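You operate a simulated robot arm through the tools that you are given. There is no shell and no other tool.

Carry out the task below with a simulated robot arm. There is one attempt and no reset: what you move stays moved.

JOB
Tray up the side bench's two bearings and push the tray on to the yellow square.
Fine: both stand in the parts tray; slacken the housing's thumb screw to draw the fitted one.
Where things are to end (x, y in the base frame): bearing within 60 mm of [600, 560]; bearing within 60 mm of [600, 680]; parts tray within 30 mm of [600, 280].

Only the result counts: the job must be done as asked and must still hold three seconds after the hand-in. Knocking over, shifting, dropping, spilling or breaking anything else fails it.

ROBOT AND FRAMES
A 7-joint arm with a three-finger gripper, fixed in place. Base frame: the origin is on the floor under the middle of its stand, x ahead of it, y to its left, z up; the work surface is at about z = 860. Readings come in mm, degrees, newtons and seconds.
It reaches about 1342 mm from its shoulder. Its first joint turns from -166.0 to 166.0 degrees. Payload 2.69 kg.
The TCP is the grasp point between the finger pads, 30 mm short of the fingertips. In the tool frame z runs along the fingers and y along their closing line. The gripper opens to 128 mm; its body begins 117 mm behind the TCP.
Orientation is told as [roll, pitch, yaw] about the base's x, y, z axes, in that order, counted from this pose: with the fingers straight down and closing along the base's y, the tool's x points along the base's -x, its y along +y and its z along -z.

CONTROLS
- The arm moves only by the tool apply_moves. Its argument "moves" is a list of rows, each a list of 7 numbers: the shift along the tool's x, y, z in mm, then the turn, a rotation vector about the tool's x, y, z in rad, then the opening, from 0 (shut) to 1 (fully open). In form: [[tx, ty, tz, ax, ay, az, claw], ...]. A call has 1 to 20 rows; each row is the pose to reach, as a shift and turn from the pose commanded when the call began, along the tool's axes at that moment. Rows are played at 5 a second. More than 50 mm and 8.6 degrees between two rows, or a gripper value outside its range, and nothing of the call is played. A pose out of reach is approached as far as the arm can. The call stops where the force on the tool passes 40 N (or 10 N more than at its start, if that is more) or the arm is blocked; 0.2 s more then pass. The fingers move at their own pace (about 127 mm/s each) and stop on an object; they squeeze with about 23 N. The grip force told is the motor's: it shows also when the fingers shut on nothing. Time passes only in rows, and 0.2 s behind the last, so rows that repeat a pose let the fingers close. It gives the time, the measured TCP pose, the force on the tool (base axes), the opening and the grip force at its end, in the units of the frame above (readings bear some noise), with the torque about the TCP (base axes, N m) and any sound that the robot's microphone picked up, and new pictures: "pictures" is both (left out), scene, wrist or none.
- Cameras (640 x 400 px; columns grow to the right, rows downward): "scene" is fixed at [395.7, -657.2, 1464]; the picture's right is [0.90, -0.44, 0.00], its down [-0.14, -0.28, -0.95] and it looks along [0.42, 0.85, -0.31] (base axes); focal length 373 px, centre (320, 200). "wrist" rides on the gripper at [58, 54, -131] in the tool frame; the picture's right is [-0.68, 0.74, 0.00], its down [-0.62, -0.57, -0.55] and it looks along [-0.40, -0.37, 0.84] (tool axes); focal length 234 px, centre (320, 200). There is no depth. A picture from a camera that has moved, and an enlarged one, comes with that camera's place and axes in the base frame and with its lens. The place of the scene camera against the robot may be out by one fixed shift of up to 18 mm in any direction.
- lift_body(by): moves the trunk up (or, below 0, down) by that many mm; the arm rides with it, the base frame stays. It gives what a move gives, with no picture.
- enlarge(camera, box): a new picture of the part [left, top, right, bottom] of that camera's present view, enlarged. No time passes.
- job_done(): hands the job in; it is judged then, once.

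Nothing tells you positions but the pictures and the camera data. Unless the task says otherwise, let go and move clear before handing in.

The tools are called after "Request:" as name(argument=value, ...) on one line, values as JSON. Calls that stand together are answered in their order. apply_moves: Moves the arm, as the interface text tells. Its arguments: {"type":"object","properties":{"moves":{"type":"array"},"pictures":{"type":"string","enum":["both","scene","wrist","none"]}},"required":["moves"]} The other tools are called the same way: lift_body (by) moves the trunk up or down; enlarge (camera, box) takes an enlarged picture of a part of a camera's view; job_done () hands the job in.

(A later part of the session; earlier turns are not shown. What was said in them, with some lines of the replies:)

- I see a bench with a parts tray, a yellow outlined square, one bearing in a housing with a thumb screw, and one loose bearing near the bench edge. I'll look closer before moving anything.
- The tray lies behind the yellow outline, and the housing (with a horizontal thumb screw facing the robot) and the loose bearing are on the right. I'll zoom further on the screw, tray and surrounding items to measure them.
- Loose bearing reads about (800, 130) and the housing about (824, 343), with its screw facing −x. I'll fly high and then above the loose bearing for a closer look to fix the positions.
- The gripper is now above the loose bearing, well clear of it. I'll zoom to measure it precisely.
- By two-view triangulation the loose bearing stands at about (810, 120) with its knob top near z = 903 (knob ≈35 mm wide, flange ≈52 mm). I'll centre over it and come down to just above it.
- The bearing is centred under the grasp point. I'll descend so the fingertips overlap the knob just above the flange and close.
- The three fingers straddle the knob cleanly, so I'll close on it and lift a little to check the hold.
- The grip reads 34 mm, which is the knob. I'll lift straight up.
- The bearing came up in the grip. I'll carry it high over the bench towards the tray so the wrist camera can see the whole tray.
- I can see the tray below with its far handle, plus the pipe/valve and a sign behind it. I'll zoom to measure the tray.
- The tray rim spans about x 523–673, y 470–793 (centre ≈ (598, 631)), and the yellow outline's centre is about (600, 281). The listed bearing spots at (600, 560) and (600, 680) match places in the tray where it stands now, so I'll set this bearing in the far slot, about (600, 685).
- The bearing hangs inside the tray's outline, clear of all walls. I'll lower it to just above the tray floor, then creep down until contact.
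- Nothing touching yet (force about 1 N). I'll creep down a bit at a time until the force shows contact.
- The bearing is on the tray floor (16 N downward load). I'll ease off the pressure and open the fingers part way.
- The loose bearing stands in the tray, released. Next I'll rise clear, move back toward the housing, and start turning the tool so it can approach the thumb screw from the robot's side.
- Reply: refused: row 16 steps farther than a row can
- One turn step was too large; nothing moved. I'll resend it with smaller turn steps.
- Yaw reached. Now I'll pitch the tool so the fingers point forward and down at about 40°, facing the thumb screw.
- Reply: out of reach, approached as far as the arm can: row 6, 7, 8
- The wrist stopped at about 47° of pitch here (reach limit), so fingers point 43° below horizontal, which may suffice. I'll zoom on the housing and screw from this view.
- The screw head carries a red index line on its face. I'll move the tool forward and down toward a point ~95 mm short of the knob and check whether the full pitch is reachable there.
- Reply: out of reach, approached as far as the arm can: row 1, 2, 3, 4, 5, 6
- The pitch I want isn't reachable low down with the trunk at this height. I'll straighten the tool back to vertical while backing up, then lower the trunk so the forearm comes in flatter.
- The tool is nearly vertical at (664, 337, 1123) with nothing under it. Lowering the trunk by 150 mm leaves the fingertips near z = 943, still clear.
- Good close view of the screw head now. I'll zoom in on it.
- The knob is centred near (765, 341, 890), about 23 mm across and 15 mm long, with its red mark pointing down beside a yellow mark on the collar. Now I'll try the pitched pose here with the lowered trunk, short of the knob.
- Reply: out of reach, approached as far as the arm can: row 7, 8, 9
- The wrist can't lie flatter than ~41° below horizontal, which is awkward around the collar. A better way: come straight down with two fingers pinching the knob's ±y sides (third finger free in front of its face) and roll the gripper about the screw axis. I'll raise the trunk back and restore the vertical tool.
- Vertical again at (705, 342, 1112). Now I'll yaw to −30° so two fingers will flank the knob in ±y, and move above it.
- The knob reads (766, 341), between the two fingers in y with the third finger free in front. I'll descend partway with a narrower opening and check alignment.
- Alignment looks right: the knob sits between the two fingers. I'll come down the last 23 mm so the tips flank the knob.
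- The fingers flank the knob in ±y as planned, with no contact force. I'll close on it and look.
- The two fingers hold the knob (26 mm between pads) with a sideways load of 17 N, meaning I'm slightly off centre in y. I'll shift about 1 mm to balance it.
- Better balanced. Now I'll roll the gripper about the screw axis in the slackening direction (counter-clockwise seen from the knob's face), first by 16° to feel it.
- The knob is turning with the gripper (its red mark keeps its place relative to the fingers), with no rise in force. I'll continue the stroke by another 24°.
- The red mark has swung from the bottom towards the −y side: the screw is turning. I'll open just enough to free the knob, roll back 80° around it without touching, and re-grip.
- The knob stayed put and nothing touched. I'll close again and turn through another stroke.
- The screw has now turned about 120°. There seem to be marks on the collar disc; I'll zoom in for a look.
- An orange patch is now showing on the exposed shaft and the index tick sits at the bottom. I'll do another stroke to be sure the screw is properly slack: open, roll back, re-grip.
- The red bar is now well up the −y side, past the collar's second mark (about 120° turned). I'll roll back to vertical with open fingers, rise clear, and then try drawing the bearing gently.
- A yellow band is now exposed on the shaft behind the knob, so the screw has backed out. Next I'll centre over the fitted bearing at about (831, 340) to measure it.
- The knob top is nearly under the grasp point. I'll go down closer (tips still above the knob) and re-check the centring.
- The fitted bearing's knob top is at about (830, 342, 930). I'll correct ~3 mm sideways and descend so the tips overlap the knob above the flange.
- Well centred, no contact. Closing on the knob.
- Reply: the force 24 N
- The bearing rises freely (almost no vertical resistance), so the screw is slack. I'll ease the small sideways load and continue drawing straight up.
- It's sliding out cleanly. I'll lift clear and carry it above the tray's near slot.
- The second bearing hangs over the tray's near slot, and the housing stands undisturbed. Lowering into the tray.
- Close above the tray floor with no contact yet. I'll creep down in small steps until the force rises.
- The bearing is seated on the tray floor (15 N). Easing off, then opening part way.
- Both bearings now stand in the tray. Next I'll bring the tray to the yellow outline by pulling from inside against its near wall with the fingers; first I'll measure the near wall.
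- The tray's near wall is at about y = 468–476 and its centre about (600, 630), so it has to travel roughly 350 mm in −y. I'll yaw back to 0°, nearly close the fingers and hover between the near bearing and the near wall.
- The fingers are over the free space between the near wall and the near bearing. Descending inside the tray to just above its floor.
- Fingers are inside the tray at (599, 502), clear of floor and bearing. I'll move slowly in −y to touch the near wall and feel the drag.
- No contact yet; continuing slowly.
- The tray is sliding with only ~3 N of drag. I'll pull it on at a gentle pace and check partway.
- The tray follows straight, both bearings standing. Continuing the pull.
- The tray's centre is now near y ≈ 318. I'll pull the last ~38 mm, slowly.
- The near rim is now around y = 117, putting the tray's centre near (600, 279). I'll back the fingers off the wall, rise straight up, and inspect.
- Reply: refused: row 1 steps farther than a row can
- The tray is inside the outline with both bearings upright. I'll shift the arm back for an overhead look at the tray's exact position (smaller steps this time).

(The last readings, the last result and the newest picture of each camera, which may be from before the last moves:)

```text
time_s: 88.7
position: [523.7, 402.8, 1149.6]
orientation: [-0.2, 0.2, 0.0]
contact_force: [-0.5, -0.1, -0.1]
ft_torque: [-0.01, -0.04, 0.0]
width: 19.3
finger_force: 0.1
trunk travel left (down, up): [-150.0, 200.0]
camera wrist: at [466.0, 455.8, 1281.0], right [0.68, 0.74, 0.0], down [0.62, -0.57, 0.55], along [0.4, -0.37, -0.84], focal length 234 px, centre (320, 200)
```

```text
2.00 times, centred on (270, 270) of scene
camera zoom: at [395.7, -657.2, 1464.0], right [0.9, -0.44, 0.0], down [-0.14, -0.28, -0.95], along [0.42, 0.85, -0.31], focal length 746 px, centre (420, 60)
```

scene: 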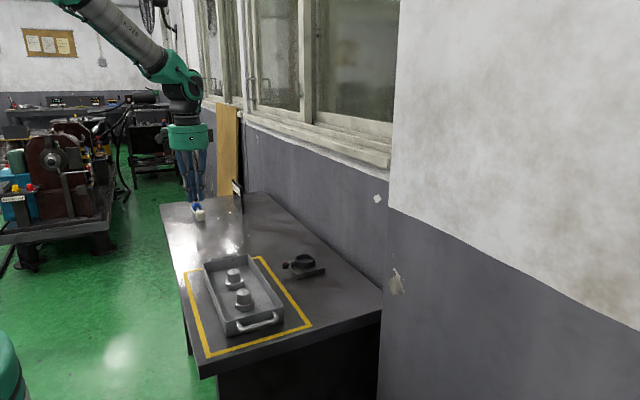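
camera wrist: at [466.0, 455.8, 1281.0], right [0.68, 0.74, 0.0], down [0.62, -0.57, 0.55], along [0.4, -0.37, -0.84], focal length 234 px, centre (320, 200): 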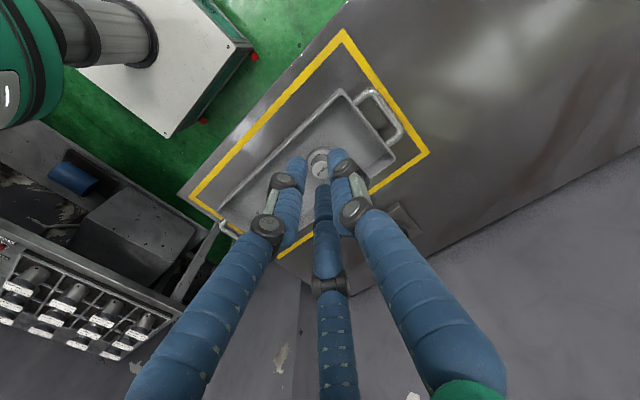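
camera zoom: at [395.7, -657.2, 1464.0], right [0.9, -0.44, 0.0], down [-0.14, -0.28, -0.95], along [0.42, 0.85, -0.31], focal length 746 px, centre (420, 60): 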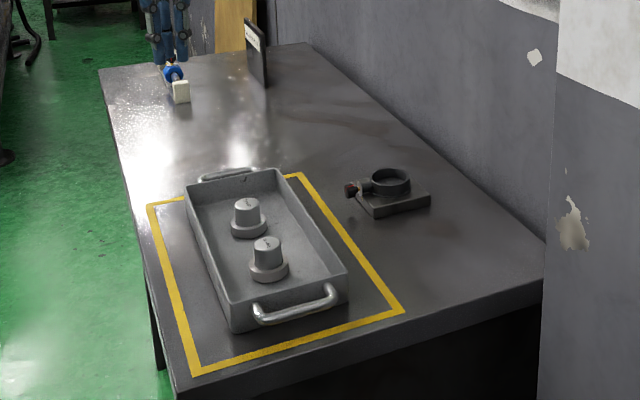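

The tray sits inside the yellow outline, centred at about (600, 281). Both bearings stand upright in it and the arm is clear. One last close look before handing in.

Request:
enlarge(camera="scene", box=[180, 240, 330, 370])

Request:
apply_moves(moves=[[0, 0, 0, 0, 0, 0, 0.15], [0, 0, 0, 0, 0, 0, 0.15], [0, 0, 0, 0, 0, 0, 0.15]], pictures="scene")

```text
3.08 times, centred on (255, 305) of scene
camera zoom: at [395.7, -657.2, 1464.0], right [0.9, -0.44, 0.0], down [-0.14, -0.28, -0.95], along [0.42, 0.85, -0.31], focal length 1148 px, centre (520, -123)
```

zoom: 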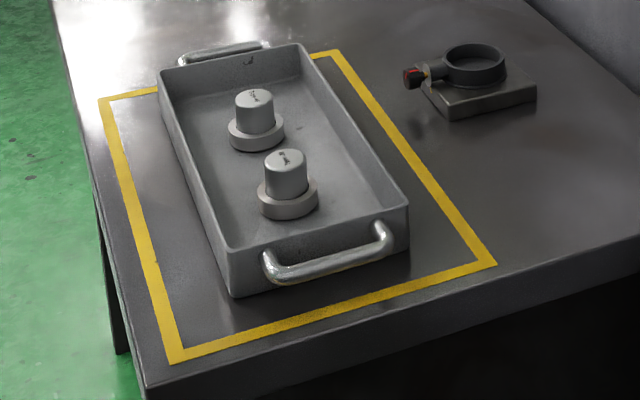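

```text
time_s: 89.5
position: [523.3, 402.0, 1150.0]
orientation: [-0.1, 0.2, -0.1]
contact_force: [-0.8, 0.3, 0.1]
ft_torque: [0.01, -0.03, -0.01]
width: 19.2
finger_force: 0.1
trunk travel left (down, up): [-150.0, 200.0]
```

scene: 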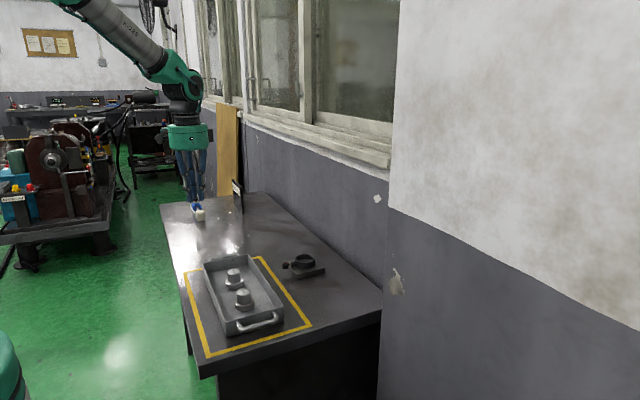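

Both bearings stand upright in the tray, the tray sits within the yellow outline, the housing and the other bench items look unmoved, and the gripper is clear and empty. The listed bearing spots can't hold together with the tray at (600, 280) and the bearings in it. I read them as the slots in the tray at its starting place, and the bearings have travelled with the tray. Handing in.

Request:
job_done()

```text
The job is handed in.
```

I put both bearings in the parts tray and moved it onto the yellow square, then handed the job in. I haven't seen the judge's result.

| Item | Where it ended (my estimate from the pictures) |
|---|---|
| Parts tray | Centre about (600, 281), inside the yellow outline; target was [600, 280] |
| Type 40 bearing (the loose one) | Upright in the tray, about (600, 335) |
| Type 20 bearing (the fitted one) | Upright in the tray, about (600, 216) |

- **Conflicting targets:** the bearing spots you listed, [600, 560] and [600, 680], can't be met if the bearings are in the tray and the tray is at [600, 280]. I took them as places in the tray at its starting position. I set the bearings down within about 10 mm of those spots, and they then moved with the tray. If the spots were meant literally as final positions, the bearings are not there.
- **Thumb screw:** I slackened it by about 120°, until a yellow band showed on the shaft. The Type 20 bearing then drew out with almost no resistance. The screw is still slack.
- **Moving the tray:** I pulled it along with the fingers against the inside of its near wall, rather than pushing it from behind.

The housing, valve and sign look unmoved, and the gripper is empty and clear of the bench.
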